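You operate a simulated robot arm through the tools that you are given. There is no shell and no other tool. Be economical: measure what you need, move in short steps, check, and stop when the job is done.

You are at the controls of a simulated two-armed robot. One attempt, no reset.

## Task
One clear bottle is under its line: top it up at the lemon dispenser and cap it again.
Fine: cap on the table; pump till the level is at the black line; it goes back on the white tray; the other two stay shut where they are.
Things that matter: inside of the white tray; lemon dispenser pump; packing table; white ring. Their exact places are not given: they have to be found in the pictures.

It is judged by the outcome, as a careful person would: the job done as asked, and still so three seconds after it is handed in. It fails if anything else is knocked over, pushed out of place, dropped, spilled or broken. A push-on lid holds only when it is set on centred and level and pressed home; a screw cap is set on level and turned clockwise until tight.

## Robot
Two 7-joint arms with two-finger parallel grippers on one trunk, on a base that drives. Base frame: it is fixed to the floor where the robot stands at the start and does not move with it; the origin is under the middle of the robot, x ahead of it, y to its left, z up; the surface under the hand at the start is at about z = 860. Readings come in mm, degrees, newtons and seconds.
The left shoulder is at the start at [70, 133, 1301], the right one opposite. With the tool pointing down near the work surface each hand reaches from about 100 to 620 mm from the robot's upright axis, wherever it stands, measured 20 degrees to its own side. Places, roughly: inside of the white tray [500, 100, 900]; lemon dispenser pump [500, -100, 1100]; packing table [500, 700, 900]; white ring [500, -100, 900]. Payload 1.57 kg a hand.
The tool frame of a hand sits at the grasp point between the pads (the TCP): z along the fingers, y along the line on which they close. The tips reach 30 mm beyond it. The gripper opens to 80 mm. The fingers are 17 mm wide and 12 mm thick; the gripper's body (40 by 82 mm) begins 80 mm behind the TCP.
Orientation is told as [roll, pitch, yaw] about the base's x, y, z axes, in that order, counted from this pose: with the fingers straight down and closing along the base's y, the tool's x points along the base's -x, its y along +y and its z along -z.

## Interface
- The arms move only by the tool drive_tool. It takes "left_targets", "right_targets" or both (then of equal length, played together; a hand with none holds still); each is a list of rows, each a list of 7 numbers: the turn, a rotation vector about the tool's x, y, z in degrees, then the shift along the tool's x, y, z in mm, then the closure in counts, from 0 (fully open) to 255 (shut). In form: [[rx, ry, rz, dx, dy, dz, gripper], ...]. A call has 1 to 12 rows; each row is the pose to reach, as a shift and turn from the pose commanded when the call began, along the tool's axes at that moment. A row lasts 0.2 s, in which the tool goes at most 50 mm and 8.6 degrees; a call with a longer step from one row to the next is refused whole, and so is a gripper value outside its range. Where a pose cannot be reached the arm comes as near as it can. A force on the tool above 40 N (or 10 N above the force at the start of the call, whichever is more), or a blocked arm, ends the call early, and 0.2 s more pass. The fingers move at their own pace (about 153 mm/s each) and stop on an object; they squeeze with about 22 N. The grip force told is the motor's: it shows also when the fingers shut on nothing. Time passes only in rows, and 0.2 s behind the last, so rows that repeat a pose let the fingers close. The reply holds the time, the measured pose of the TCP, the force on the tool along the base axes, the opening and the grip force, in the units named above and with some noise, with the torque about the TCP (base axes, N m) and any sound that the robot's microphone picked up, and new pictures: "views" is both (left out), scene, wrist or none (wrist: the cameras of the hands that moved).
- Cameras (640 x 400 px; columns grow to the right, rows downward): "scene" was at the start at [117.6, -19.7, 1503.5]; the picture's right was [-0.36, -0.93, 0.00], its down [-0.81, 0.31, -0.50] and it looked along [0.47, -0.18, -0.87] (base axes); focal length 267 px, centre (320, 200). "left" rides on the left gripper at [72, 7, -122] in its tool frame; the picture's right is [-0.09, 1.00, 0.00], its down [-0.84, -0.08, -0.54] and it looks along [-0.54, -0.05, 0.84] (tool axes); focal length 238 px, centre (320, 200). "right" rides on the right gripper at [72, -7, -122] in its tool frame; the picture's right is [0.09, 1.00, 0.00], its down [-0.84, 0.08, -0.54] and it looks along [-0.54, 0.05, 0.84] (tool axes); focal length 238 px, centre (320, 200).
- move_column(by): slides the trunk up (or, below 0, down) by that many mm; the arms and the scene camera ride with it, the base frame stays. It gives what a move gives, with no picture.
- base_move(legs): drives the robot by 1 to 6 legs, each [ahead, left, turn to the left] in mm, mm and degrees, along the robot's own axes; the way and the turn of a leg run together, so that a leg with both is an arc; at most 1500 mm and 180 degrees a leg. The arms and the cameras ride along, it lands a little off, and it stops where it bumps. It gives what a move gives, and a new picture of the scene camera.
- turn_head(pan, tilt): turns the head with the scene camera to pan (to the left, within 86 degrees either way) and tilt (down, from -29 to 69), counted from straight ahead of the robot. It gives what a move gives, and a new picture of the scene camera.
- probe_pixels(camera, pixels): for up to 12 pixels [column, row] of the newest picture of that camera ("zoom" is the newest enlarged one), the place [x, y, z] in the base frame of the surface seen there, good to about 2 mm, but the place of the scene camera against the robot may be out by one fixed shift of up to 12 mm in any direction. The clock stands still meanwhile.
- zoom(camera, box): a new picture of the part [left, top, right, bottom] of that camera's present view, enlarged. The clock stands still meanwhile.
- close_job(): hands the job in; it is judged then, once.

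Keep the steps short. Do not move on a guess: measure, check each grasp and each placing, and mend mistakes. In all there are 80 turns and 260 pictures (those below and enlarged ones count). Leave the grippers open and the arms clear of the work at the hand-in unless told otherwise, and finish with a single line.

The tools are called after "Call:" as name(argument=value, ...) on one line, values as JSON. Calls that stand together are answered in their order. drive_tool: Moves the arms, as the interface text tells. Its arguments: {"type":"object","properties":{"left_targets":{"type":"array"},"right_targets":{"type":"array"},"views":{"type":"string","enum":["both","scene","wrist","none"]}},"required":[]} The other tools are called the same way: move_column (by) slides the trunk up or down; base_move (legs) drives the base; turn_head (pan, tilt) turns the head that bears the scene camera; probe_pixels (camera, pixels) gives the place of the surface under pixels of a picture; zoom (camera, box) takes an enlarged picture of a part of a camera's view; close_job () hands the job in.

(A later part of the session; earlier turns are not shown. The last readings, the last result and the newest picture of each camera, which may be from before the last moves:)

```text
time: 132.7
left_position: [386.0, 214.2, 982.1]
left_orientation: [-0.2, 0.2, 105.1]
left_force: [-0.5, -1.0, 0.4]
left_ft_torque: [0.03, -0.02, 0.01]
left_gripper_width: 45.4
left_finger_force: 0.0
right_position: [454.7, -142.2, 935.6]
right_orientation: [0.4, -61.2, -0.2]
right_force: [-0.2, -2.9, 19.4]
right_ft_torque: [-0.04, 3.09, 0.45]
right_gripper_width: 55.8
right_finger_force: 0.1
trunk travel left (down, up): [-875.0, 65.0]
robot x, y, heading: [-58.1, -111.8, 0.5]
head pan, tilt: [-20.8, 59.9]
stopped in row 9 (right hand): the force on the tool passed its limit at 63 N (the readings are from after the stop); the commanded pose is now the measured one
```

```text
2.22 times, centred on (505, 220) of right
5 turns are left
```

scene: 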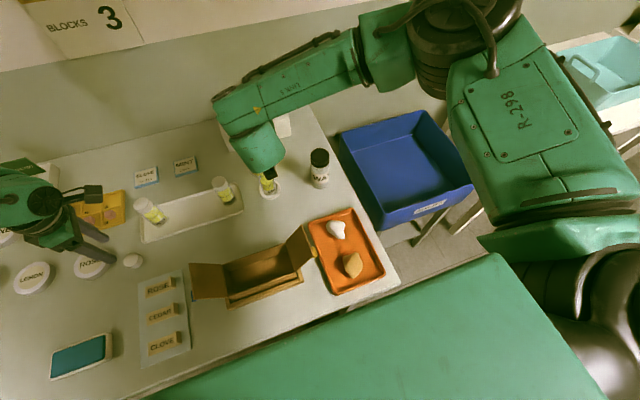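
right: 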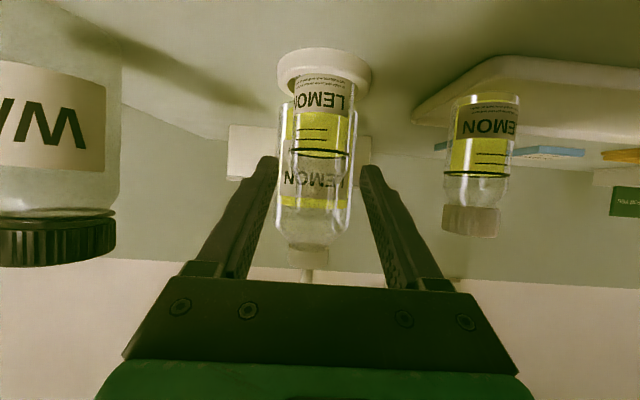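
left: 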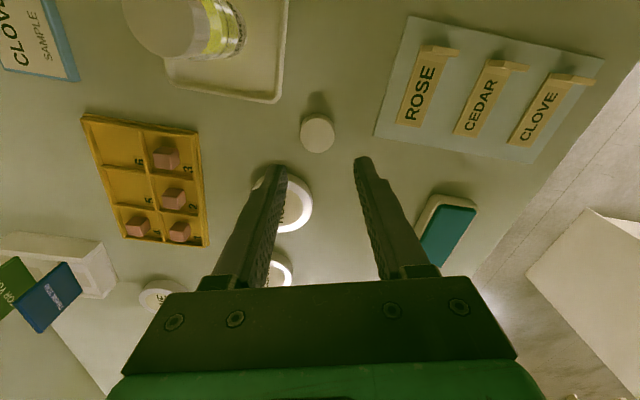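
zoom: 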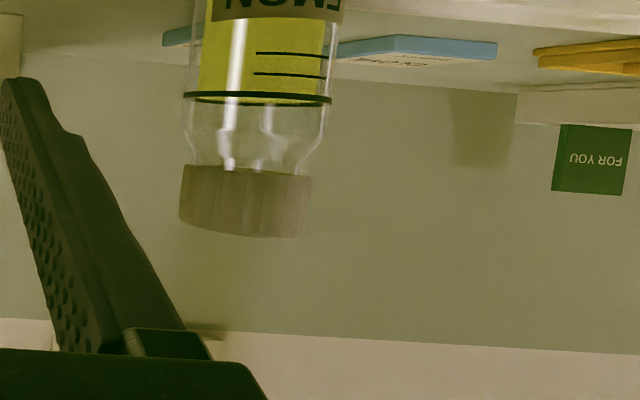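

The level now reaches the black line, the same as the neighbour. On the way in, the right camera brushed the box flap. I rise off it, come in again, grip the bottle and carry it back over the safe path. Then the left picks up the cap. All in one batch, ending with measurements.

Call:
drive_tool(right_targets=[[0, 0, 0, -13.1, 0, -7.2, 77], [0, 0, 0, -25.1, 0, 14.7, 77], [0, 0, 0, -4, -0.7, 26.4, 77], [0, 0, 0, 17.5, -0.7, 38.1, 77], [0, 0, 0, 17.5, -0.7, 38.1, 77], [0, 0, 0, 17.5, -0.7, 38.1, 255], [0, 0, 0, 17.5, -0.7, 38.1, 255], [0, 0, 0, 17.5, -0.7, 38.1, 255]], views="wrist")

Call:
drive_tool(right_targets=[[0, 0, 0, -21.9, 0, -12.1, 255], [0, 0, 0, -23.8, 0, -35.6, 255], [0, 0, 0, -47.7, 0, -64.7, 255], [0, 0, 0, -70.6, 0, -95.6, 255], [0, 0, 0, -99.8, 0, -115.1, 255], [0, 0, 0, -99.8, 41, -115.1, 255], [0, 0, 0, -99.8, 82, -115.1, 255], [0, 0, 0, -99.8, 123, -115.1, 255], [0, 0, 0, -99.8, 164, -115.1, 255], [0, 0, 0, -99.8, 205, -115.1, 255], [0, 0, 0, -79.7, 205, -104, 255], [0, 0, 0, -79.7, 205, -104, 255]], views="both")

Call:
drive_tool(left_targets=[[0, 0, 0, 4, 0.5, 30, 110], [0, 0, 0, 4, 0.5, 60, 110], [0, 0, 0, 4, 0.5, 76, 110], [0, 0, 0, 4, 0.5, 84, 110], [0, 0, 0, 4, 0.5, 84, 255], [0, 0, 0, 4, 0.5, 84, 255], [0, 0, 0, 4, 0.5, 84, 255], [0, 0, 0, 4, 0.5, 45, 255], [0, 0, 0, 4, 0.5, 0, 255], [0, 0, 0, 4, 0.5, -45, 255], [0, 0, 0, 4, 0.5, -90, 255], [0, 0, 0, 4, 0.5, -135, 255]], views="none")

Call:
drive_tool(left_targets=[[0, 0, 0, 0, 0, -45, 255], [0, 0, 0, 0, 0, -45, 255]], views="wrist")

Call:
probe_pixels(camera="right", pixels=[[320, 140], [320, 150], [320, 165], [320, 205], [320, 212], [320, 219], [312, 212], [328, 212], [310, 225], [330, 225]])

Call:
probe_pixels(camera="left", pixels=[[320, 185], [320, 175], [320, 165], [320, 155], [308, 172], [332, 172]])

Call:
zoom(camera="right", box=[240, 90, 400, 290])

```text
time: 134.5
left_position: [389.6, 214.5, 980.3]
left_orientation: [0.0, 0.2, 105.1]
left_force: [-0.2, 0.4, -0.1]
left_ft_torque: [0.01, -0.01, -0.03]
left_gripper_width: 45.6
left_finger_force: 0.1
right_position: [480.1, -142.5, 898.2]
right_orientation: [0.3, -60.9, -0.1]
right_force: [0.0, -0.6, 0.4]
right_ft_torque: [-0.02, 0.03, -0.01]
right_gripper_width: 36.0
right_finger_force: 22.4
trunk travel left (down, up): [-875.0, 65.0]
robot x, y, heading: [-58.7, -109.4, -0.4]
head pan, tilt: [-20.8, 59.9]
```

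right: 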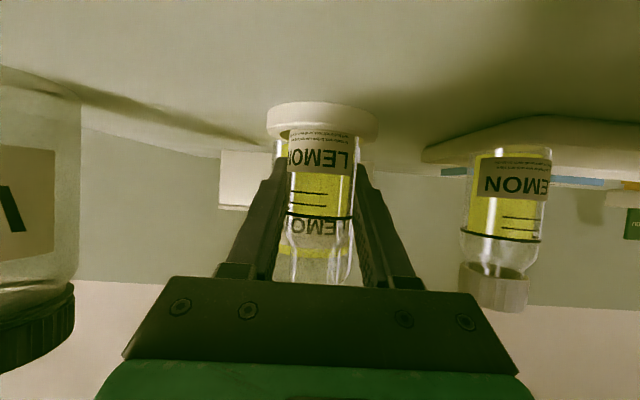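

```text
time: 137.1
left_position: [388.7, 214.4, 980.9]
left_orientation: [0.0, 0.2, 105.1]
left_force: [-0.7, 0.6, 0.3]
left_ft_torque: [0.04, 0.02, 0.03]
left_gripper_width: 45.3
left_finger_force: 0.1
right_position: [428.2, 61.6, 1019.1]
right_orientation: [0.2, -60.9, 0.0]
right_force: [-0.3, 0.2, -0.4]
right_ft_torque: [0.04, -0.02, -0.01]
right_gripper_width: 35.6
right_finger_force: 22.4
trunk travel left (down, up): [-875.0, 65.0]
robot x, y, heading: [-56.9, -107.8, 0.1]
head pan, tilt: [-20.8, 59.9]
```

scene: 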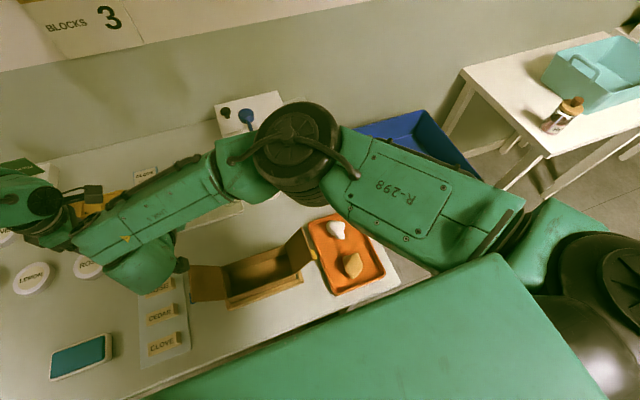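
right: 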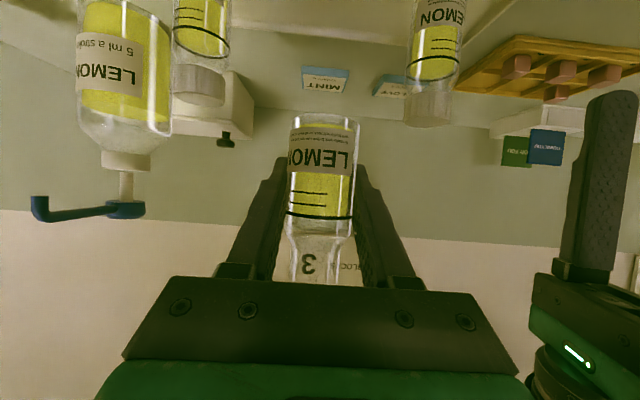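

```text
time: 139.7
left_position: [389.5, 210.5, 1117.1]
left_orientation: [-0.1, 0.2, 105.1]
left_force: [0.1, -0.5, 0.8]
left_ft_torque: [-0.01, 0.0, 0.0]
left_gripper_width: 0.0
left_finger_force: 21.2
left hand out of reach, approached as far as the arm can: row 3, 4, 5, 6, 7
right_position: [427.3, 62.0, 1019.2]
right_orientation: [0.1, -60.9, -0.1]
right_force: [0.4, -0.3, -1.3]
right_ft_torque: [-0.04, -0.04, -0.01]
right_gripper_width: 35.7
right_finger_force: 21.7
trunk travel left (down, up): [-875.0, 65.0]
robot x, y, heading: [-62.1, -107.8, -0.1]
head pan, tilt: [-20.8, 59.9]
```

```text
time: 140.3
left_position: [389.9, 209.2, 1162.9]
left_orientation: [0.0, 0.2, 105.1]
left_force: [-0.3, -1.0, -1.0]
left_ft_torque: [0.0, -0.02, 0.01]
left_gripper_width: 0.0
left_finger_force: 20.9
right_position: [429.0, 62.4, 1018.7]
right_orientation: [0.2, -60.9, -0.1]
right_force: [-0.2, -0.3, -1.0]
right_ft_torque: [-0.02, -0.02, 0.03]
right_gripper_width: 35.6
right_finger_force: 21.6
trunk travel left (down, up): [-875.0, 65.0]
robot x, y, heading: [-63.4, -111.8, -0.2]
head pan, tilt: [-20.8, 59.9]
```

left: 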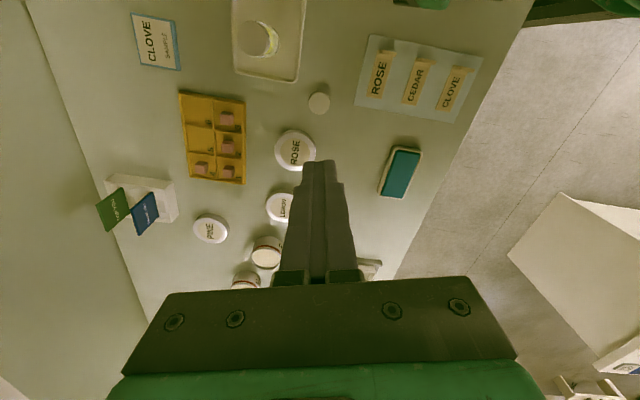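

```text
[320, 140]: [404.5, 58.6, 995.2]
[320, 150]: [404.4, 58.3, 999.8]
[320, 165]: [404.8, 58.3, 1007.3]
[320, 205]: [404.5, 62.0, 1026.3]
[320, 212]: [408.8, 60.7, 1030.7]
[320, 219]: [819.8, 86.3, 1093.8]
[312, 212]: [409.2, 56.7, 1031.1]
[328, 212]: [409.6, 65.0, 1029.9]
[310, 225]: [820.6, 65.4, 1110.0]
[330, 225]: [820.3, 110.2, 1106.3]
```

```text
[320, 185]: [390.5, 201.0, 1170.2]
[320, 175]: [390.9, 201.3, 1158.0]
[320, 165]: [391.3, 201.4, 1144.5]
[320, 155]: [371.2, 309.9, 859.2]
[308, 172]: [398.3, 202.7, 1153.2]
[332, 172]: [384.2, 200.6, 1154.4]
```

```text
2.00 times, centred on (320, 190) of right
4 turns are left
```

zoom: 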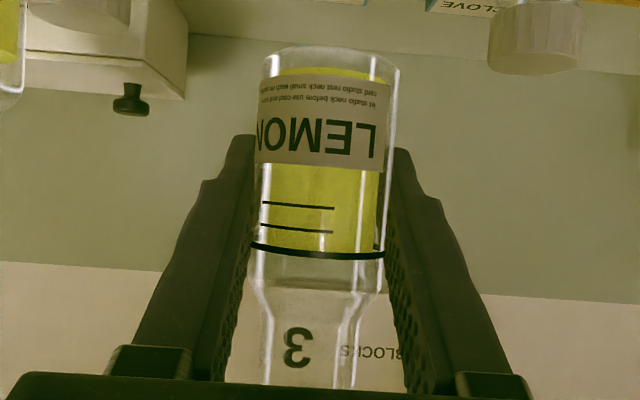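

The level is exactly at the line. The left missed the cap, because at yaw 105 it can't get down far enough there. I'll turn it back to yaw 0, open wider, pick the cap up, turn to yaw 102 and bring it above the bottle to measure.

Call:
drive_tool(left_targets=[[0, 0, 8.5, 0, 0, 12, 64], [0, 0, 17, 0, 0, 25, 64], [0, 0, 25.5, 0, 0, 37, 64], [0, 0, 34, 0, 0, 50, 64], [0, 0, 42.5, 0, 0, 62, 64], [0, 0, 51, 0, 0, 75, 64], [0, 0, 59.5, 0, 0, 87, 64], [0, 0, 68, 0, 0, 100, 64], [0, 0, 76.5, 0, 0, 112, 64], [0, 0, 85, 0, 0, 125, 64], [0, 0, 93.5, 0, 0, 137, 64], [0, 0, 102, 0, 0, 150, 64]], views="none")

Call:
drive_tool(left_targets=[[0, 0, 3, 0.8, 2.8, 40, 64], [0, 0, 3, 0.8, 2.8, 80, 64], [0, 0, 3, 0.8, 2.8, 106, 64], [0, 0, 3, 0.8, 2.8, 116, 64], [0, 0, 3, 0.8, 2.8, 116, 64], [0, 0, 3, 0.8, 2.8, 116, 255], [0, 0, 3, 0.8, 2.8, 116, 255], [0, 0, 3, 0.8, 2.8, 116, 255]], views="wrist")

Call:
drive_tool(left_targets=[[0, 0, 0, 0, 0, -45, 255], [0, 0, 0, 0, 0, -90, 255], [0, 0, 0, 0, 0, -135, 255], [0, 0, 0, 0, 0, -180, 255], [0, 0, 0, 0, 0, -225, 255], [0, 0, 0, 0, 0, -264, 255], [0, 0, 0, 0, 0, -264, 255]], views="none")

Call:
drive_tool(left_targets=[[0, 0, -8.5, 0, 0, 0, 255], [0, 0, -17, 0, 0, 0, 255], [0, 0, -25.5, 0, 0, 0, 255], [0, 0, -34, 0, 0, 0, 255], [0, 0, -42.5, 0, 0, 0, 255], [0, 0, -51, 0, 0, 0, 255], [0, 0, -59.5, 0, 0, 0, 255], [0, 0, -68, 0, 0, 0, 255], [0, 0, -76.5, 0, 0, 0, 255], [0, 0, -85, 0, 0, 0, 255], [0, 0, -93.5, 0, 0, 0, 255], [0, 0, -102, 0, 0, 0, 255]], views="none")

Call:
drive_tool(left_targets=[[0, 0, 0, 38.5, -0.7, 0, 255], [0, 0, 0, 77, -1.5, 0, 255], [0, 0, 0, 115.5, -2.2, 0, 255], [0, 0, 0, 154, -3, 0, 255], [0, 0, 0, 154, -3, 0, 255]], views="wrist")

Call:
probe_pixels(camera="left", pixels=[[320, 170], [320, 180], [320, 188], [320, 196], [320, 160], [320, 150], [320, 142], [303, 170], [337, 170], [298, 170], [343, 170]])

Call:
zoom(camera="left", box=[240, 90, 400, 220])

```text
time: 142.9
left_position: [390.9, 210.1, 1010.1]
left_orientation: [-0.2, 0.0, 3.0]
left_force: [0.7, 0.2, 0.4]
left_ft_torque: [-0.05, -0.01, 0.02]
left_gripper_width: 60.0
left_finger_force: 0.2
right_position: [429.2, 61.7, 1018.3]
right_orientation: [0.2, -60.8, -0.1]
right_force: [-0.2, 0.3, -0.8]
right_ft_torque: [0.02, 0.0, 0.03]
right_gripper_width: 35.7
right_finger_force: 21.7
trunk travel left (down, up): [-875.0, 65.0]
robot x, y, heading: [-55.1, -111.5, 0.1]
head pan, tilt: [-20.8, 59.9]
```

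```text
time: 144.7
left_position: [389.9, 213.7, 913.2]
left_orientation: [-0.2, -0.1, 0.1]
left_force: [0.2, 0.8, -0.6]
left_ft_torque: [0.01, 0.04, -0.03]
left_gripper_width: 0.1
left_finger_force: 21.1
left hand out of reach, approached as far as the arm can: row 3, 4, 5, 6, 7, 8
right_position: [428.8, 61.5, 1019.3]
right_orientation: [0.2, -60.9, 0.1]
right_force: [-0.1, -0.5, -1.7]
right_ft_torque: [0.03, -0.02, -0.02]
right_gripper_width: 35.7
right_finger_force: 21.9
trunk travel left (down, up): [-875.0, 65.0]
robot x, y, heading: [-58.7, -109.5, -0.3]
head pan, tilt: [-20.8, 59.9]
```

left: 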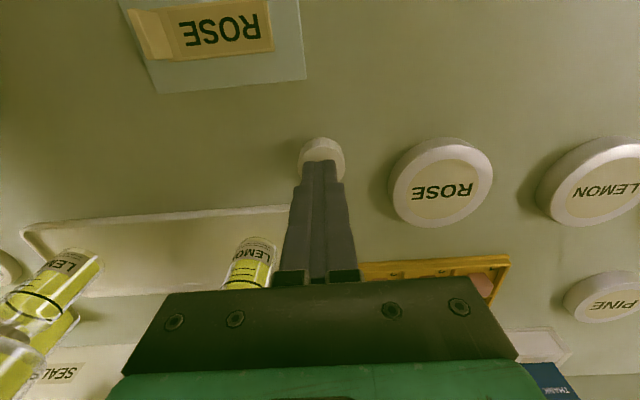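

```text
time: 146.3
left_position: [389.2, 215.8, 1176.6]
left_orientation: [-0.3, -0.1, 0.1]
left_force: [0.0, -0.4, -0.4]
left_ft_torque: [-0.01, 0.01, 0.0]
left_gripper_width: 0.1
left_finger_force: 21.3
right_position: [428.4, 62.0, 1018.6]
right_orientation: [0.2, -60.8, 0.1]
right_force: [0.7, -0.1, -1.0]
right_ft_torque: [0.02, -0.06, -0.02]
right_gripper_width: 35.7
right_finger_force: 22.0
trunk travel left (down, up): [-875.0, 65.0]
robot x, y, heading: [-62.9, -108.5, 0.0]
head pan, tilt: [-20.8, 59.9]
```

```text
time: 148.9
left_position: [388.3, 214.9, 1177.3]
left_orientation: [0.0, 0.1, 102.3]
left_force: [0.2, -0.2, 0.7]
left_ft_torque: [0.03, 0.01, -0.03]
left_gripper_width: 0.0
left_finger_force: 21.2
right_position: [429.2, 61.9, 1018.9]
right_orientation: [0.3, -60.8, 0.1]
right_force: [-0.6, 0.0, -1.7]
right_ft_torque: [-0.01, 0.01, 0.0]
right_gripper_width: 35.6
right_finger_force: 21.9
trunk travel left (down, up): [-875.0, 65.0]
robot x, y, heading: [-60.1, -111.6, -0.1]
head pan, tilt: [-20.8, 59.9]
```

```text
time: 150.1
left_position: [425.2, 63.6, 1177.3]
left_orientation: [0.1, 0.1, 102.1]
left_force: [-0.1, 0.9, 0.0]
left_ft_torque: [-0.03, -0.02, -0.01]
left_gripper_width: 0.0
left_finger_force: 21.2
right_position: [429.4, 61.6, 1019.3]
right_orientation: [0.1, -60.9, 0.0]
right_force: [-0.4, 0.5, -1.3]
right_ft_torque: [-0.01, -0.04, -0.01]
right_gripper_width: 35.6
right_finger_force: 22.1
trunk travel left (down, up): [-875.0, 65.0]
robot x, y, heading: [-60.9, -111.5, 0.2]
head pan, tilt: [-20.8, 59.9]
```

left: 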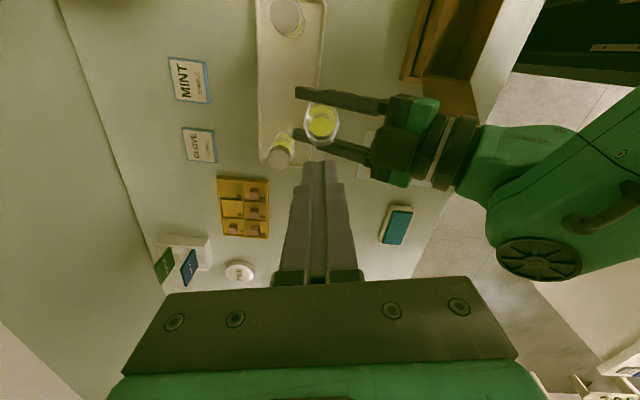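

```text
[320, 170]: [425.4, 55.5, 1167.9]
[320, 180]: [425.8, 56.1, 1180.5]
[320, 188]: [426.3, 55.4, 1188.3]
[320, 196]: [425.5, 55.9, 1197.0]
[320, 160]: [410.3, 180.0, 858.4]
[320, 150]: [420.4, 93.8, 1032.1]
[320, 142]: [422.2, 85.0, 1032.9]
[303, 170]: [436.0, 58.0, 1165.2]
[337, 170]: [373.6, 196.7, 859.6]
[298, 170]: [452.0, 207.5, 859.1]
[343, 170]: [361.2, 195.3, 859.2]
```

```text
3.08 times, centred on (320, 155) of left
3 turns are left
```

zoom: 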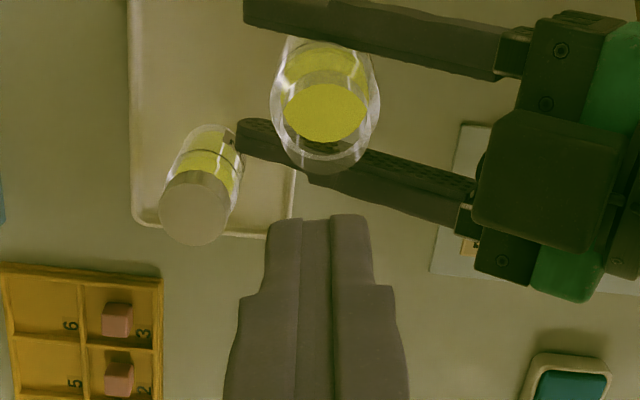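

The left's low limit there is z 913, just above the cap top at 878. I'll lower the trunk 35 mm with the right hand raised first to compensate, pick the cap up, and bring it back over the bottle to measure.

Call:
drive_tool(right_targets=[[0, 0, 0, -15.3, 0, -8.4, 255], [0, 0, 0, -30.7, 0, -16.9, 255], [0, 0, 0, -30.7, 0, -16.9, 255]], left_targets=[[0, 0, 0, -50, 1.3, 0, 64], [0, 0, 0, -100, 2.7, 0, 64], [0, 0, 0, -148, 3.8, 0, 64]], views="none")

Call:
move_column(by=-35)

Call:
drive_tool(left_targets=[[0, 0, 8.5, -6, 0.3, 0, 64], [0, 0, 17, -6, 0.3, 0, 64], [0, 0, 25.5, -6, 0.3, 0, 64], [0, 0, 34, -6, 0.3, 0, 64], [0, 0, 42.5, -6, 0.3, 0, 64], [0, 0, 51, -6, 0.3, 0, 64], [0, 0, 59.5, -6, 0.3, 0, 64], [0, 0, 68, -6, 0.3, 0, 64], [0, 0, 76.5, -6, 0.3, 0, 64], [0, 0, 85, -6, 0.3, 0, 64], [0, 0, 93.5, -6, 0.3, 0, 64], [0, 0, 102, -6, 0.3, 0, 64]], views="none")

Call:
drive_tool(left_targets=[[0, 0, 0, 0, 0, 45, 64], [0, 0, 0, 0, 0, 90, 64], [0, 0, 0, 0, 0, 135, 64], [0, 0, 0, 0, 0, 180, 64], [0, 0, 0, 0, 0, 215, 64], [0, 0, 0, 0, 0, 236, 64], [0, 0, 0, 0, 0, 246, 64], [0, 0, 0, 0, 0, 246, 64], [0, 0, 0, 0, 0, 246, 255], [0, 0, 0, 0, 0, 246, 255], [0, 0, 0, 0, 0, 246, 255]], views="wrist")

Call:
drive_tool(left_targets=[[0, 0, 0, 0, 0, -45, 255], [0, 0, 0, 0, 0, -90, 255], [0, 0, 0, 0, 0, -135, 255], [0, 0, 0, 0, 0, -180, 255], [0, 0, 0, 0, 0, -225, 255], [0, 0, 0, 0, 0, -262, 255], [0, 0, 0, 0, 0, -262, 255]], views="none")

Call:
drive_tool(left_targets=[[0, 0, -8.5, 0, 0, 0, 255], [0, 0, -17, 0, 0, 0, 255], [0, 0, -25.5, 0, 0, 0, 255], [0, 0, -34, 0, 0, 0, 255], [0, 0, -42.5, 0, 0, 0, 255], [0, 0, -51, 0, 0, 0, 255], [0, 0, -59.5, 0, 0, 0, 255], [0, 0, -68, 0, 0, 0, 255], [0, 0, -76.5, 0, 0, 0, 255], [0, 0, -85, 0, 0, 0, 255], [0, 0, -93.5, 0, 0, 0, 255], [0, 0, -102, 0, 0, 0, 255]], views="none")

Call:
drive_tool(left_targets=[[0, 0, 0, 38.5, -1, 0, 255], [0, 0, 0, 77, -2, 0, 255], [0, 0, 0, 115.5, -3, 0, 255], [0, 0, 0, 154, -4, 0, 255], [0, 0, 0, 154, -4, 0, 255]], right_targets=[[0, 0, 0, 0, 0, 0, 255], [0, 0, 0, 0, 0, 0, 255], [0, 0, 0, 0, 0, 0, 255], [0, 0, 0, 0, 0, 0, 255], [0, 0, 0, 0, 0, 0, 255]], views="both")

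Call:
probe_pixels(camera="left", pixels=[[320, 170], [320, 180], [320, 188], [320, 194], [320, 160], [320, 152], [320, 146], [303, 170], [337, 170], [298, 170], [343, 170]])

Call:
probe_pixels(camera="right", pixels=[[320, 140], [320, 150], [320, 165], [320, 205], [320, 212], [320, 219]])

Call:
zoom(camera="left", box=[240, 90, 400, 220])

```text
time: 150.9
left_position: [388.9, 211.3, 1175.6]
left_orientation: [0.0, 0.2, 102.1]
left_force: [-0.6, 1.0, -1.0]
left_ft_torque: [0.01, -0.04, 0.0]
left_gripper_width: 60.0
left_finger_force: 0.0
right_position: [429.4, 64.1, 1054.4]
right_orientation: [-0.1, -60.9, 0.2]
right_force: [0.5, 0.0, -1.9]
right_ft_torque: [0.04, 0.0, 0.0]
right_gripper_width: 35.9
right_finger_force: 21.9
trunk travel left (down, up): [-875.0, 65.0]
robot x, y, heading: [-58.9, -109.3, -0.1]
head pan, tilt: [-20.8, 59.9]
```

```text
time: 151.7
left_position: [389.8, 209.1, 1140.9]
left_orientation: [0.0, 0.2, 102.1]
left_force: [-0.4, -0.1, 1.2]
left_ft_torque: [0.04, -0.03, -0.01]
left_gripper_width: 59.7
left_finger_force: 0.0
right_position: [428.2, 61.3, 1018.6]
right_orientation: [0.2, -60.9, 0.0]
right_force: [-0.5, -0.6, -1.8]
right_ft_torque: [0.0, 0.02, 0.0]
right_gripper_width: 35.8
right_finger_force: 21.5
trunk travel left (down, up): [-840.0, 100.0]
robot x, y, heading: [-59.7, -111.9, -0.3]
head pan, tilt: [-20.8, 59.9]
```

```text
time: 154.3
left_position: [388.1, 214.0, 1139.6]
left_orientation: [-0.1, -0.1, -0.1]
left_force: [-0.1, 0.5, 0.5]
left_ft_torque: [0.03, -0.01, 0.0]
left_gripper_width: 59.8
left_finger_force: 0.0
right_position: [429.4, 63.4, 1019.5]
right_orientation: [0.1, -60.9, 0.0]
right_force: [-0.3, 0.2, -0.6]
right_ft_torque: [0.01, -0.02, 0.01]
right_gripper_width: 35.6
right_finger_force: 21.7
trunk travel left (down, up): [-840.0, 100.0]
robot x, y, heading: [-61.5, -115.4, 0.1]
head pan, tilt: [-20.8, 59.9]
```

```text
time: 156.7
left_position: [389.6, 213.5, 894.8]
left_orientation: [-0.2, -0.1, 0.2]
left_force: [-0.4, -0.2, -0.8]
left_ft_torque: [0.02, 0.0, 0.0]
left_gripper_width: 34.1
left_finger_force: 21.4
right_position: [429.6, 61.8, 1019.4]
right_orientation: [0.2, -60.9, 0.0]
right_force: [-0.7, 0.2, -0.8]
right_ft_torque: [0.02, 0.01, -0.03]
right_gripper_width: 35.6
right_finger_force: 21.0
trunk travel left (down, up): [-840.0, 100.0]
robot x, y, heading: [-57.5, -114.6, -0.0]
head pan, tilt: [-20.8, 59.9]
```

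left: 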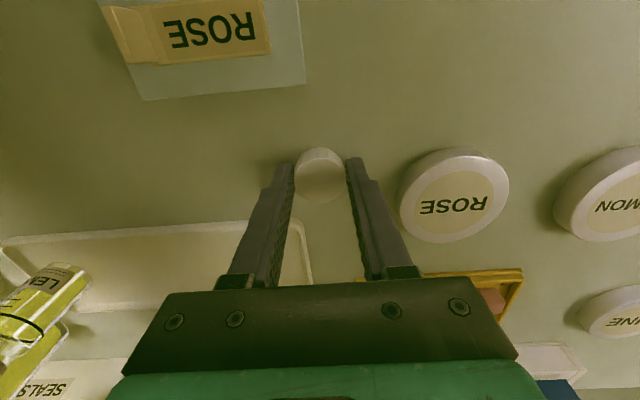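

```text
time: 158.3
left_position: [387.2, 214.9, 1158.2]
left_orientation: [-0.2, 0.0, 0.1]
left_force: [0.2, 0.3, 0.2]
left_ft_torque: [0.01, 0.01, -0.03]
left_gripper_width: 34.1
left_finger_force: 21.6
right_position: [429.8, 62.2, 1018.6]
right_orientation: [0.1, -60.9, 0.0]
right_force: [-0.6, 0.4, -2.3]
right_ft_torque: [-0.02, -0.04, 0.0]
right_gripper_width: 35.9
right_finger_force: 21.9
trunk travel left (down, up): [-840.0, 100.0]
robot x, y, heading: [-59.9, -110.4, 0.1]
head pan, tilt: [-20.8, 59.9]
```

```text
time: 160.9
left_position: [388.2, 215.1, 1156.4]
left_orientation: [0.1, 0.2, 102.4]
left_force: [0.3, -0.8, -0.4]
left_ft_torque: [0.02, 0.01, 0.01]
left_gripper_width: 33.9
left_finger_force: 21.8
right_position: [428.0, 63.1, 1018.3]
right_orientation: [0.1, -60.9, 0.0]
right_force: [0.1, 0.8, -1.2]
right_ft_torque: [-0.01, -0.03, 0.0]
right_gripper_width: 35.6
right_finger_force: 22.3
trunk travel left (down, up): [-840.0, 100.0]
robot x, y, heading: [-58.6, -108.7, -0.3]
head pan, tilt: [-20.8, 59.9]
```

```text
time: 162.1
left_position: [423.4, 65.0, 1157.6]
left_orientation: [0.0, 0.2, 102.0]
left_force: [-0.6, -0.3, 0.5]
left_ft_torque: [0.0, 0.03, 0.04]
left_gripper_width: 34.0
left_finger_force: 22.3
right_position: [428.6, 63.1, 1019.4]
right_orientation: [0.1, -60.9, 0.0]
right_force: [-0.3, 0.0, -1.2]
right_ft_torque: [0.03, -0.02, -0.01]
right_gripper_width: 35.5
right_finger_force: 21.8
trunk travel left (down, up): [-840.0, 100.0]
robot x, y, heading: [-62.0, -112.1, -0.1]
head pan, tilt: [-20.8, 59.9]
```

scene: 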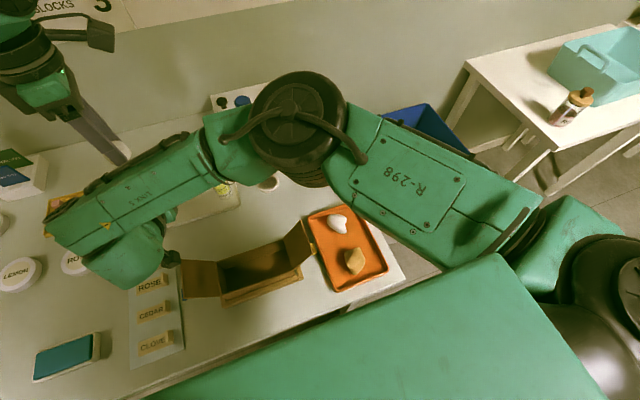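
right: 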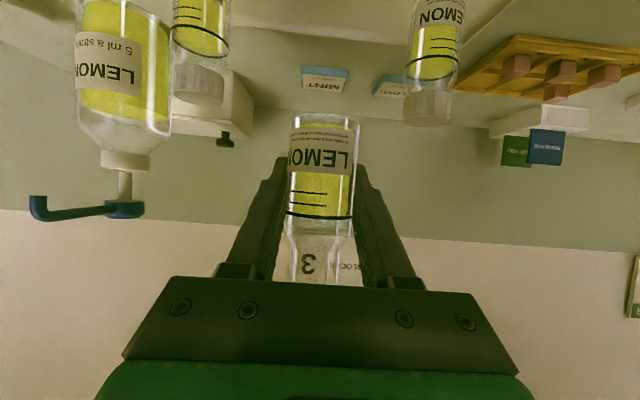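
left: 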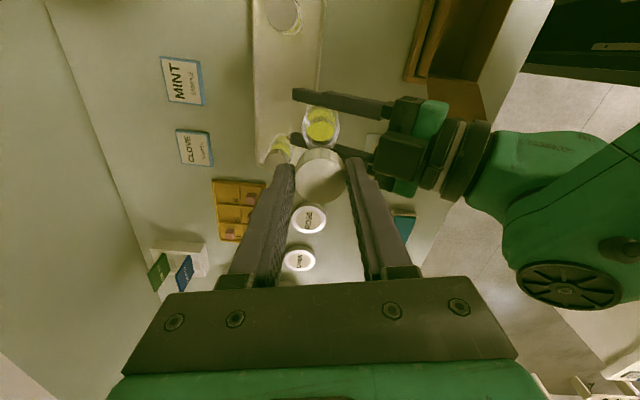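

```text
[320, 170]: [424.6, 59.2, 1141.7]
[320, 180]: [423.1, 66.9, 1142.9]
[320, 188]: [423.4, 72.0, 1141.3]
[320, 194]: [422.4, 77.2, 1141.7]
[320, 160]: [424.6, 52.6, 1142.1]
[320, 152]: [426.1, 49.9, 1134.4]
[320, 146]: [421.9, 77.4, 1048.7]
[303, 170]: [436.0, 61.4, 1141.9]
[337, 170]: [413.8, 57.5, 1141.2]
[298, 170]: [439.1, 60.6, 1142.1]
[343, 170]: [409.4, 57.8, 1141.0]
```

```text
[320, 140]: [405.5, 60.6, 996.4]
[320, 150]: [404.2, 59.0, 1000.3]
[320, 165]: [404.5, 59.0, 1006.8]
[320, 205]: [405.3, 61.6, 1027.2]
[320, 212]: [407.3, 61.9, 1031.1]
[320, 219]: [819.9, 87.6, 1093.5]
```

```text
3.08 times, centred on (320, 155) of left
2 turns are left
```

zoom: 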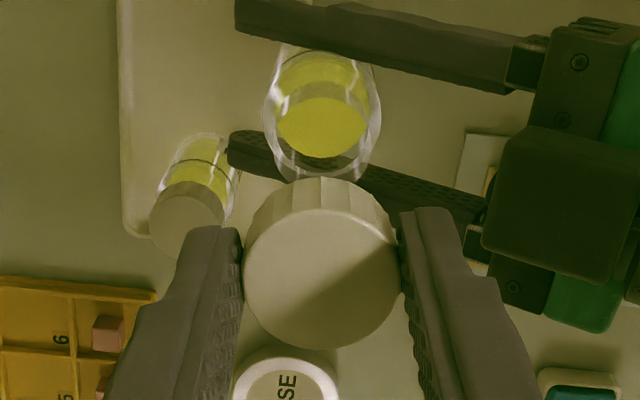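

The cap is in hand: centre (424.2,65), top z 1141.7, level. The bottle axis is (424.2,62.2). Two turns remain, so I run the planned remainder as one sequence:
1. Seat the cap and turn clockwise over four strokes.
2. Take the left hand away.
3. Trunk up and base back.
4. Set the bottle in its tray slot, release and retreat.

Call:
drive_tool(left_targets=[[0, 0, 0, 2.7, 0.6, 25, 255], [0, 0, 0, 2.7, 0.6, 45, 255], [0, 0, 0, 2.7, 0.6, 56, 255], [0, 0, 0, 2.7, 0.6, 60, 255], [0, 0, 0, 2.7, 0.6, 60, 255]], views="none")

Call:
drive_tool(left_targets=[[0, 0, 8.5, 0, 0, 1, 255], [0, 0, 17, 0, 0, 2, 255], [0, 0, 25.5, 0, 0, 3, 255], [0, 0, 34, 0, 0, 3.5, 255], [0, 0, 42.5, 0, 0, 4, 255], [0, 0, 51, 0, 0, 4.3, 255], [0, 0, 59.5, 0, 0, 4.6, 255], [0, 0, 68, 0, 0, 4.8, 255], [0, 0, 76.5, 0, 0, 5, 255], [0, 0, 85, 0, 0, 5, 255], [0, 0, 93.5, 0, 0, 5, 255], [0, 0, 102, 0, 0, 5, 255]], views="none")

Call:
drive_tool(left_targets=[[0, 0, 8.1, 0, 0, 0.3, 255], [0, 0, 16.2, 0, 0, 0.6, 255], [0, 0, 24.3, 0, 0, 0.9, 255], [0, 0, 32.4, 0, 0, 1, 255], [0, 0, 40.5, 0, 0, 1, 255], [0, 0, 48.6, 0, 0, 1, 255], [0, 0, 56.7, 0, 0, 1, 255], [0, 0, 65, 0, 0, 1, 255], [0, 0, 65, 0, 0, 1, 110], [0, 0, 65, 0, 0, 1, 110]], views="none")

Call:
drive_tool(left_targets=[[0, 0, -8.5, 0, 0, 0, 110], [0, 0, -17, 0, 0, 0, 110], [0, 0, -25.5, 0, 0, 0, 110], [0, 0, -34, 0, 0, 0, 110], [0, 0, -42.5, 0, 0, 0, 110], [0, 0, -51, 0, 0, 0, 110], [0, 0, -59.5, 0, 0, 0, 110], [0, 0, -68, 0, 0, 0, 110], [0, 0, -76.5, 0, 0, 0, 110], [0, 0, -85, 0, 0, 0, 110], [0, 0, -93.5, 0, 0, 0, 110], [0, 0, -102, 0, 0, 0, 110]], views="none")

Call:
drive_tool(left_targets=[[0, 0, -8.1, 0, 0, 0, 110], [0, 0, -16.2, 0, 0, 0, 110], [0, 0, -24.3, 0, 0, 0, 110], [0, 0, -32.4, 0, 0, 0, 110], [0, 0, -40.5, 0, 0, 0, 110], [0, 0, -48.6, 0, 0, 0, 110], [0, 0, -56.7, 0, 0, 0, 110], [0, 0, -65, 0, 0, 0, 110], [0, 0, -65, 0, 0, 0, 255], [0, 0, -65, 0, 0, 0, 255], [0, 0, -65, 0, 0, 0, 255]], views="none")

Call:
drive_tool(left_targets=[[0, 0, 8.5, 0, 0, 0.3, 255], [0, 0, 17, 0, 0, 0.6, 255], [0, 0, 25.5, 0, 0, 0.9, 255], [0, 0, 34, 0, 0, 1.2, 255], [0, 0, 42.5, 0, 0, 1.5, 255], [0, 0, 51, 0, 0, 1.5, 255], [0, 0, 59.5, 0, 0, 1.5, 255], [0, 0, 68, 0, 0, 1.5, 255], [0, 0, 76.5, 0, 0, 1.5, 255], [0, 0, 85, 0, 0, 1.5, 255], [0, 0, 93.5, 0, 0, 1.5, 255], [0, 0, 102, 0, 0, 1.5, 255]], views="none")

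Call:
drive_tool(left_targets=[[0, 0, 8.1, 0, 0, 0, 255], [0, 0, 16.2, 0, 0, 0, 255], [0, 0, 24.3, 0, 0, 0, 255], [0, 0, 32.4, 0, 0, 0, 255], [0, 0, 40.5, 0, 0, 0, 255], [0, 0, 48.6, 0, 0, 0, 255], [0, 0, 56.7, 0, 0, 0, 255], [0, 0, 65, 0, 0, 0, 255], [0, 0, 65, 0, 0, 0, 110], [0, 0, 65, 0, 0, 0, 110]], views="none")

Call:
drive_tool(left_targets=[[0, 0, -8.5, 0, 0, 0, 110], [0, 0, -17, 0, 0, 0, 110], [0, 0, -25.5, 0, 0, 0, 110], [0, 0, -34, 0, 0, 0, 110], [0, 0, -42.5, 0, 0, 0, 110], [0, 0, -51, 0, 0, 0, 110], [0, 0, -59.5, 0, 0, 0, 110], [0, 0, -68, 0, 0, 0, 110], [0, 0, -76.5, 0, 0, 0, 110], [0, 0, -85, 0, 0, 0, 110], [0, 0, -93.5, 0, 0, 0, 110], [0, 0, -102, 0, 0, 0, 110]], views="none")

Call:
drive_tool(left_targets=[[0, 0, -8.1, 0, 0, 0, 110], [0, 0, -16.2, 0, 0, 0, 110], [0, 0, -24.3, 0, 0, 0, 110], [0, 0, -32.4, 0, 0, 0, 110], [0, 0, -40.5, 0, 0, 0, 110], [0, 0, -48.6, 0, 0, 0, 110], [0, 0, -56.7, 0, 0, 0, 110], [0, 0, -65, 0, 0, 0, 110], [0, 0, -65, 0, 0, 0, 255], [0, 0, -65, 0, 0, 0, 255], [0, 0, -65, 0, 0, 0, 255]], views="none")

Call:
drive_tool(left_targets=[[0, 0, 8.5, 0, 0, 0.3, 255], [0, 0, 17, 0, 0, 0.6, 255], [0, 0, 25.5, 0, 0, 0.9, 255], [0, 0, 34, 0, 0, 1, 255], [0, 0, 42.5, 0, 0, 1, 255], [0, 0, 51, 0, 0, 1, 255], [0, 0, 59.5, 0, 0, 1, 255], [0, 0, 68, 0, 0, 1, 255], [0, 0, 76.5, 0, 0, 1, 255], [0, 0, 85, 0, 0, 1, 255], [0, 0, 93.5, 0, 0, 1, 255], [0, 0, 102, 0, 0, 1, 255]], views="none")

Call:
drive_tool(left_targets=[[0, 0, 8.1, 0, 0, 0, 255], [0, 0, 16.2, 0, 0, 0, 255], [0, 0, 24.3, 0, 0, 0, 255], [0, 0, 32.4, 0, 0, 0, 255], [0, 0, 40.5, 0, 0, 0, 255], [0, 0, 48.6, 0, 0, 0, 255], [0, 0, 56.7, 0, 0, 0, 255], [0, 0, 65, 0, 0, 0, 255], [0, 0, 65, 0, 0, 0, 110], [0, 0, 65, 0, 0, 0, 110]], views="none")

Call:
drive_tool(left_targets=[[0, 0, -8.5, 0, 0, 0, 110], [0, 0, -17, 0, 0, 0, 110], [0, 0, -25.5, 0, 0, 0, 110], [0, 0, -34, 0, 0, 0, 110], [0, 0, -42.5, 0, 0, 0, 110], [0, 0, -51, 0, 0, 0, 110], [0, 0, -59.5, 0, 0, 0, 110], [0, 0, -68, 0, 0, 0, 110], [0, 0, -76.5, 0, 0, 0, 110], [0, 0, -85, 0, 0, 0, 110], [0, 0, -93.5, 0, 0, 0, 110], [0, 0, -102, 0, 0, 0, 110]], views="none")

Call:
drive_tool(left_targets=[[0, 0, -8.1, 0, 0, 0, 110], [0, 0, -16.2, 0, 0, 0, 110], [0, 0, -24.3, 0, 0, 0, 110], [0, 0, -32.4, 0, 0, 0, 110], [0, 0, -40.5, 0, 0, 0, 110], [0, 0, -48.6, 0, 0, 0, 110], [0, 0, -56.7, 0, 0, 0, 110], [0, 0, -65, 0, 0, 0, 110], [0, 0, -65, 0, 0, 0, 255], [0, 0, -65, 0, 0, 0, 255], [0, 0, -65, 0, 0, 0, 255]], views="none")

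Call:
drive_tool(left_targets=[[0, 0, 8.5, 0, 0, 0.3, 255], [0, 0, 17, 0, 0, 0.5, 255], [0, 0, 25.5, 0, 0, 0.5, 255], [0, 0, 34, 0, 0, 0.5, 255], [0, 0, 42.5, 0, 0, 0.5, 255], [0, 0, 51, 0, 0, 0.5, 255], [0, 0, 59.5, 0, 0, 0.5, 255], [0, 0, 68, 0, 0, 0.5, 255], [0, 0, 76.5, 0, 0, 0.5, 255], [0, 0, 85, 0, 0, 0.5, 255], [0, 0, 93.5, 0, 0, 0.5, 255], [0, 0, 102, 0, 0, 0.5, 255]], views="none")

```text
time: 163.3
left_position: [425.5, 62.9, 1098.3]
left_orientation: [-0.3, 0.2, 102.1]
left_force: [1.9, 2.4, 15.9]
left_ft_torque: [-0.14, 0.01, 0.04]
left_gripper_width: 33.9
left_finger_force: 21.7
right_position: [428.4, 62.7, 1017.9]
right_orientation: [0.2, -60.7, 0.0]
right_force: [-2.2, -1.7, -16.5]
right_ft_torque: [0.27, -0.17, -0.03]
right_gripper_width: 35.7
right_finger_force: 21.8
trunk travel left (down, up): [-840.0, 100.0]
robot x, y, heading: [-59.5, -112.0, -0.1]
head pan, tilt: [-20.8, 59.9]
```

```text
time: 165.9
left_position: [425.6, 61.7, 1090.8]
left_orientation: [-0.1, 0.1, -0.2]
left_force: [-6.7, -3.4, -0.9]
left_ft_torque: [-0.05, 0.22, 0.01]
left_gripper_width: 33.9
left_finger_force: 22.3
right_position: [429.2, 61.7, 1019.7]
right_orientation: [0.2, -60.8, -0.1]
right_force: [7.8, 3.9, 0.1]
right_ft_torque: [-0.16, 0.27, -0.02]
right_gripper_width: 35.3
right_finger_force: 21.9
trunk travel left (down, up): [-840.0, 100.0]
robot x, y, heading: [-57.5, -109.7, 0.1]
head pan, tilt: [-20.8, 59.9]
```

```text
time: 168.1
left_position: [425.4, 61.5, 1091.1]
left_orientation: [0.0, -0.2, -65.0]
left_force: [-0.3, -1.1, -0.2]
left_ft_torque: [0.0, -0.03, -0.01]
left_gripper_width: 45.7
left_finger_force: 0.0
right_position: [429.2, 62.8, 1019.3]
right_orientation: [0.1, -60.8, -0.1]
right_force: [0.0, -1.2, -1.8]
right_ft_torque: [-0.01, 0.0, -0.02]
right_gripper_width: 35.8
right_finger_force: 21.8
trunk travel left (down, up): [-840.0, 100.0]
robot x, y, heading: [-66.0, -110.4, 0.0]
head pan, tilt: [-20.8, 59.9]
```

```text
time: 170.7
left_position: [424.9, 60.8, 1090.8]
left_orientation: [-0.3, 0.0, 37.2]
left_force: [0.4, -1.3, -0.7]
left_ft_torque: [-0.01, 0.02, 0.03]
left_gripper_width: 45.5
left_finger_force: 0.1
right_position: [428.7, 62.1, 1018.6]
right_orientation: [0.2, -60.9, 0.0]
right_force: [0.4, 0.4, -0.8]
right_ft_torque: [0.03, -0.02, 0.01]
right_gripper_width: 35.5
right_finger_force: 21.8
trunk travel left (down, up): [-840.0, 100.0]
robot x, y, heading: [-57.8, -108.9, -0.3]
head pan, tilt: [-20.8, 59.9]
```

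```text
time: 173.1
left_position: [424.4, 62.1, 1091.1]
left_orientation: [-0.1, 0.2, 102.1]
left_force: [3.8, 1.8, 0.0]
left_ft_torque: [0.01, -0.06, 0.01]
left_gripper_width: 34.3
left_finger_force: 21.8
right_position: [429.3, 62.7, 1019.7]
right_orientation: [0.1, -60.9, 0.0]
right_force: [-3.2, -1.2, -1.6]
right_ft_torque: [0.07, -0.2, -0.02]
right_gripper_width: 35.8
right_finger_force: 21.9
trunk travel left (down, up): [-840.0, 100.0]
robot x, y, heading: [-60.0, -111.9, 0.1]
head pan, tilt: [-20.8, 59.9]
```

```text
time: 175.7
left_position: [424.7, 61.2, 1089.7]
left_orientation: [-0.1, -0.1, -0.1]
left_force: [1.4, -1.5, 4.4]
left_ft_torque: [-0.05, -0.03, 0.03]
left_gripper_width: 33.9
left_finger_force: 22.0
right_position: [429.8, 62.5, 1017.7]
right_orientation: [0.2, -60.8, 0.0]
right_force: [-0.5, 2.0, -5.4]
right_ft_torque: [-0.05, -0.14, -0.03]
right_gripper_width: 35.7
right_finger_force: 21.9
trunk travel left (down, up): [-840.0, 100.0]
robot x, y, heading: [-60.4, -112.3, -0.1]
head pan, tilt: [-20.8, 59.9]
```

```text
time: 177.9
left_position: [423.1, 62.5, 1090.3]
left_orientation: [0.0, -0.2, -64.9]
left_force: [-0.3, 0.0, -0.7]
left_ft_torque: [0.01, 0.01, -0.01]
left_gripper_width: 45.8
left_finger_force: 0.0
right_position: [429.9, 61.9, 1019.9]
right_orientation: [0.2, -60.9, 0.0]
right_force: [-0.6, 0.1, -1.1]
right_ft_torque: [0.03, -0.02, 0.02]
right_gripper_width: 35.4
right_finger_force: 22.0
trunk travel left (down, up): [-840.0, 100.0]
robot x, y, heading: [-59.0, -108.8, -0.2]
head pan, tilt: [-20.8, 59.9]
```

```text
time: 180.5
left_position: [424.8, 61.9, 1088.2]
left_orientation: [-0.3, 0.1, 37.3]
left_force: [0.2, 0.5, 1.0]
left_ft_torque: [-0.01, -0.03, -0.03]
left_gripper_width: 45.3
left_finger_force: 0.1
right_position: [429.3, 61.7, 1018.1]
right_orientation: [0.2, -60.9, 0.0]
right_force: [0.5, 0.1, -0.5]
right_ft_torque: [-0.02, -0.02, 0.0]
right_gripper_width: 35.6
right_finger_force: 21.9
trunk travel left (down, up): [-840.0, 100.0]
robot x, y, heading: [-64.2, -110.0, -0.1]
head pan, tilt: [-20.8, 59.9]
```

```text
time: 182.9
left_position: [423.7, 61.4, 1091.0]
left_orientation: [-0.2, 0.2, 102.1]
left_force: [3.9, 1.8, -0.4]
left_ft_torque: [0.07, -0.1, 0.01]
left_gripper_width: 33.3
left_finger_force: 22.4
right_position: [429.1, 62.7, 1018.9]
right_orientation: [0.2, -60.8, 0.0]
right_force: [-3.2, -0.8, 0.6]
right_ft_torque: [0.07, -0.18, 0.01]
right_gripper_width: 35.8
right_finger_force: 21.8
trunk travel left (down, up): [-840.0, 100.0]
robot x, y, heading: [-62.4, -107.5, -0.0]
head pan, tilt: [-20.8, 59.9]
```

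```text
time: 185.5
left_position: [424.6, 62.9, 1087.4]
left_orientation: [-0.3, 0.0, -0.1]
left_force: [2.1, 2.3, 0.7]
left_ft_torque: [0.03, 0.07, 0.0]
left_gripper_width: 33.1
left_finger_force: 21.4
right_position: [429.3, 62.7, 1019.2]
right_orientation: [0.2, -60.8, 0.0]
right_force: [-2.6, -3.0, -1.5]
right_ft_torque: [0.15, -0.24, 0.0]
right_gripper_width: 35.7
right_finger_force: 21.9
trunk travel left (down, up): [-840.0, 100.0]
robot x, y, heading: [-62.4, -114.3, 0.0]
head pan, tilt: [-20.8, 59.9]
```

```text
time: 187.7
left_position: [424.0, 61.6, 1088.7]
left_orientation: [0.0, -0.1, -65.0]
left_force: [0.6, 0.1, -0.2]
left_ft_torque: [0.01, 0.01, -0.01]
left_gripper_width: 45.4
left_finger_force: 0.0
right_position: [429.1, 63.1, 1020.0]
right_orientation: [0.1, -60.7, -0.1]
right_force: [-0.7, -0.5, -1.1]
right_ft_torque: [-0.02, 0.0, 0.01]
right_gripper_width: 37.2
right_finger_force: 22.0
trunk travel left (down, up): [-840.0, 100.0]
robot x, y, heading: [-59.4, -107.6, 0.1]
head pan, tilt: [-20.8, 59.9]
```

```text
time: 190.3
left_position: [423.8, 62.5, 1088.0]
left_orientation: [-0.3, 0.1, 37.3]
left_force: [-0.3, -0.4, -0.4]
left_ft_torque: [0.03, 0.01, 0.01]
left_gripper_width: 45.5
left_finger_force: 0.0
right_position: [430.4, 62.4, 1019.3]
right_orientation: [0.2, -60.8, 0.0]
right_force: [-0.9, -0.5, -1.4]
right_ft_torque: [0.04, -0.03, -0.03]
right_gripper_width: 36.7
right_finger_force: 22.1
trunk travel left (down, up): [-840.0, 100.0]
robot x, y, heading: [-61.6, -113.0, 0.2]
head pan, tilt: [-20.8, 59.9]
```

```text
time: 192.7
left_position: [424.6, 63.0, 1088.8]
left_orientation: [0.0, 0.3, 102.3]
left_force: [2.5, 3.6, -0.2]
left_ft_torque: [0.1, -0.15, 0.05]
left_gripper_width: 34.2
left_finger_force: 22.5
right_position: [428.4, 62.6, 1018.9]
right_orientation: [0.2, -60.9, -0.1]
right_force: [-2.8, -2.7, -1.4]
right_ft_torque: [0.05, -0.04, -0.02]
right_gripper_width: 36.4
right_finger_force: 22.3
trunk travel left (down, up): [-840.0, 100.0]
robot x, y, heading: [-59.9, -109.3, -0.1]
head pan, tilt: [-20.8, 59.9]
```

```text
time: 195.3
left_position: [424.3, 61.8, 1088.9]
left_orientation: [-0.1, -0.2, -0.1]
left_force: [-1.2, 2.1, -0.9]
left_ft_torque: [-0.03, 0.28, 0.01]
left_gripper_width: 33.2
left_finger_force: 21.9
right_position: [428.9, 62.3, 1019.7]
right_orientation: [0.2, -60.8, 0.1]
right_force: [0.5, -2.3, -0.7]
right_ft_torque: [0.12, -0.25, 0.06]
right_gripper_width: 36.7
right_finger_force: 22.3
trunk travel left (down, up): [-840.0, 100.0]
robot x, y, heading: [-63.0, -108.4, -0.0]
head pan, tilt: [-20.8, 59.9]
```

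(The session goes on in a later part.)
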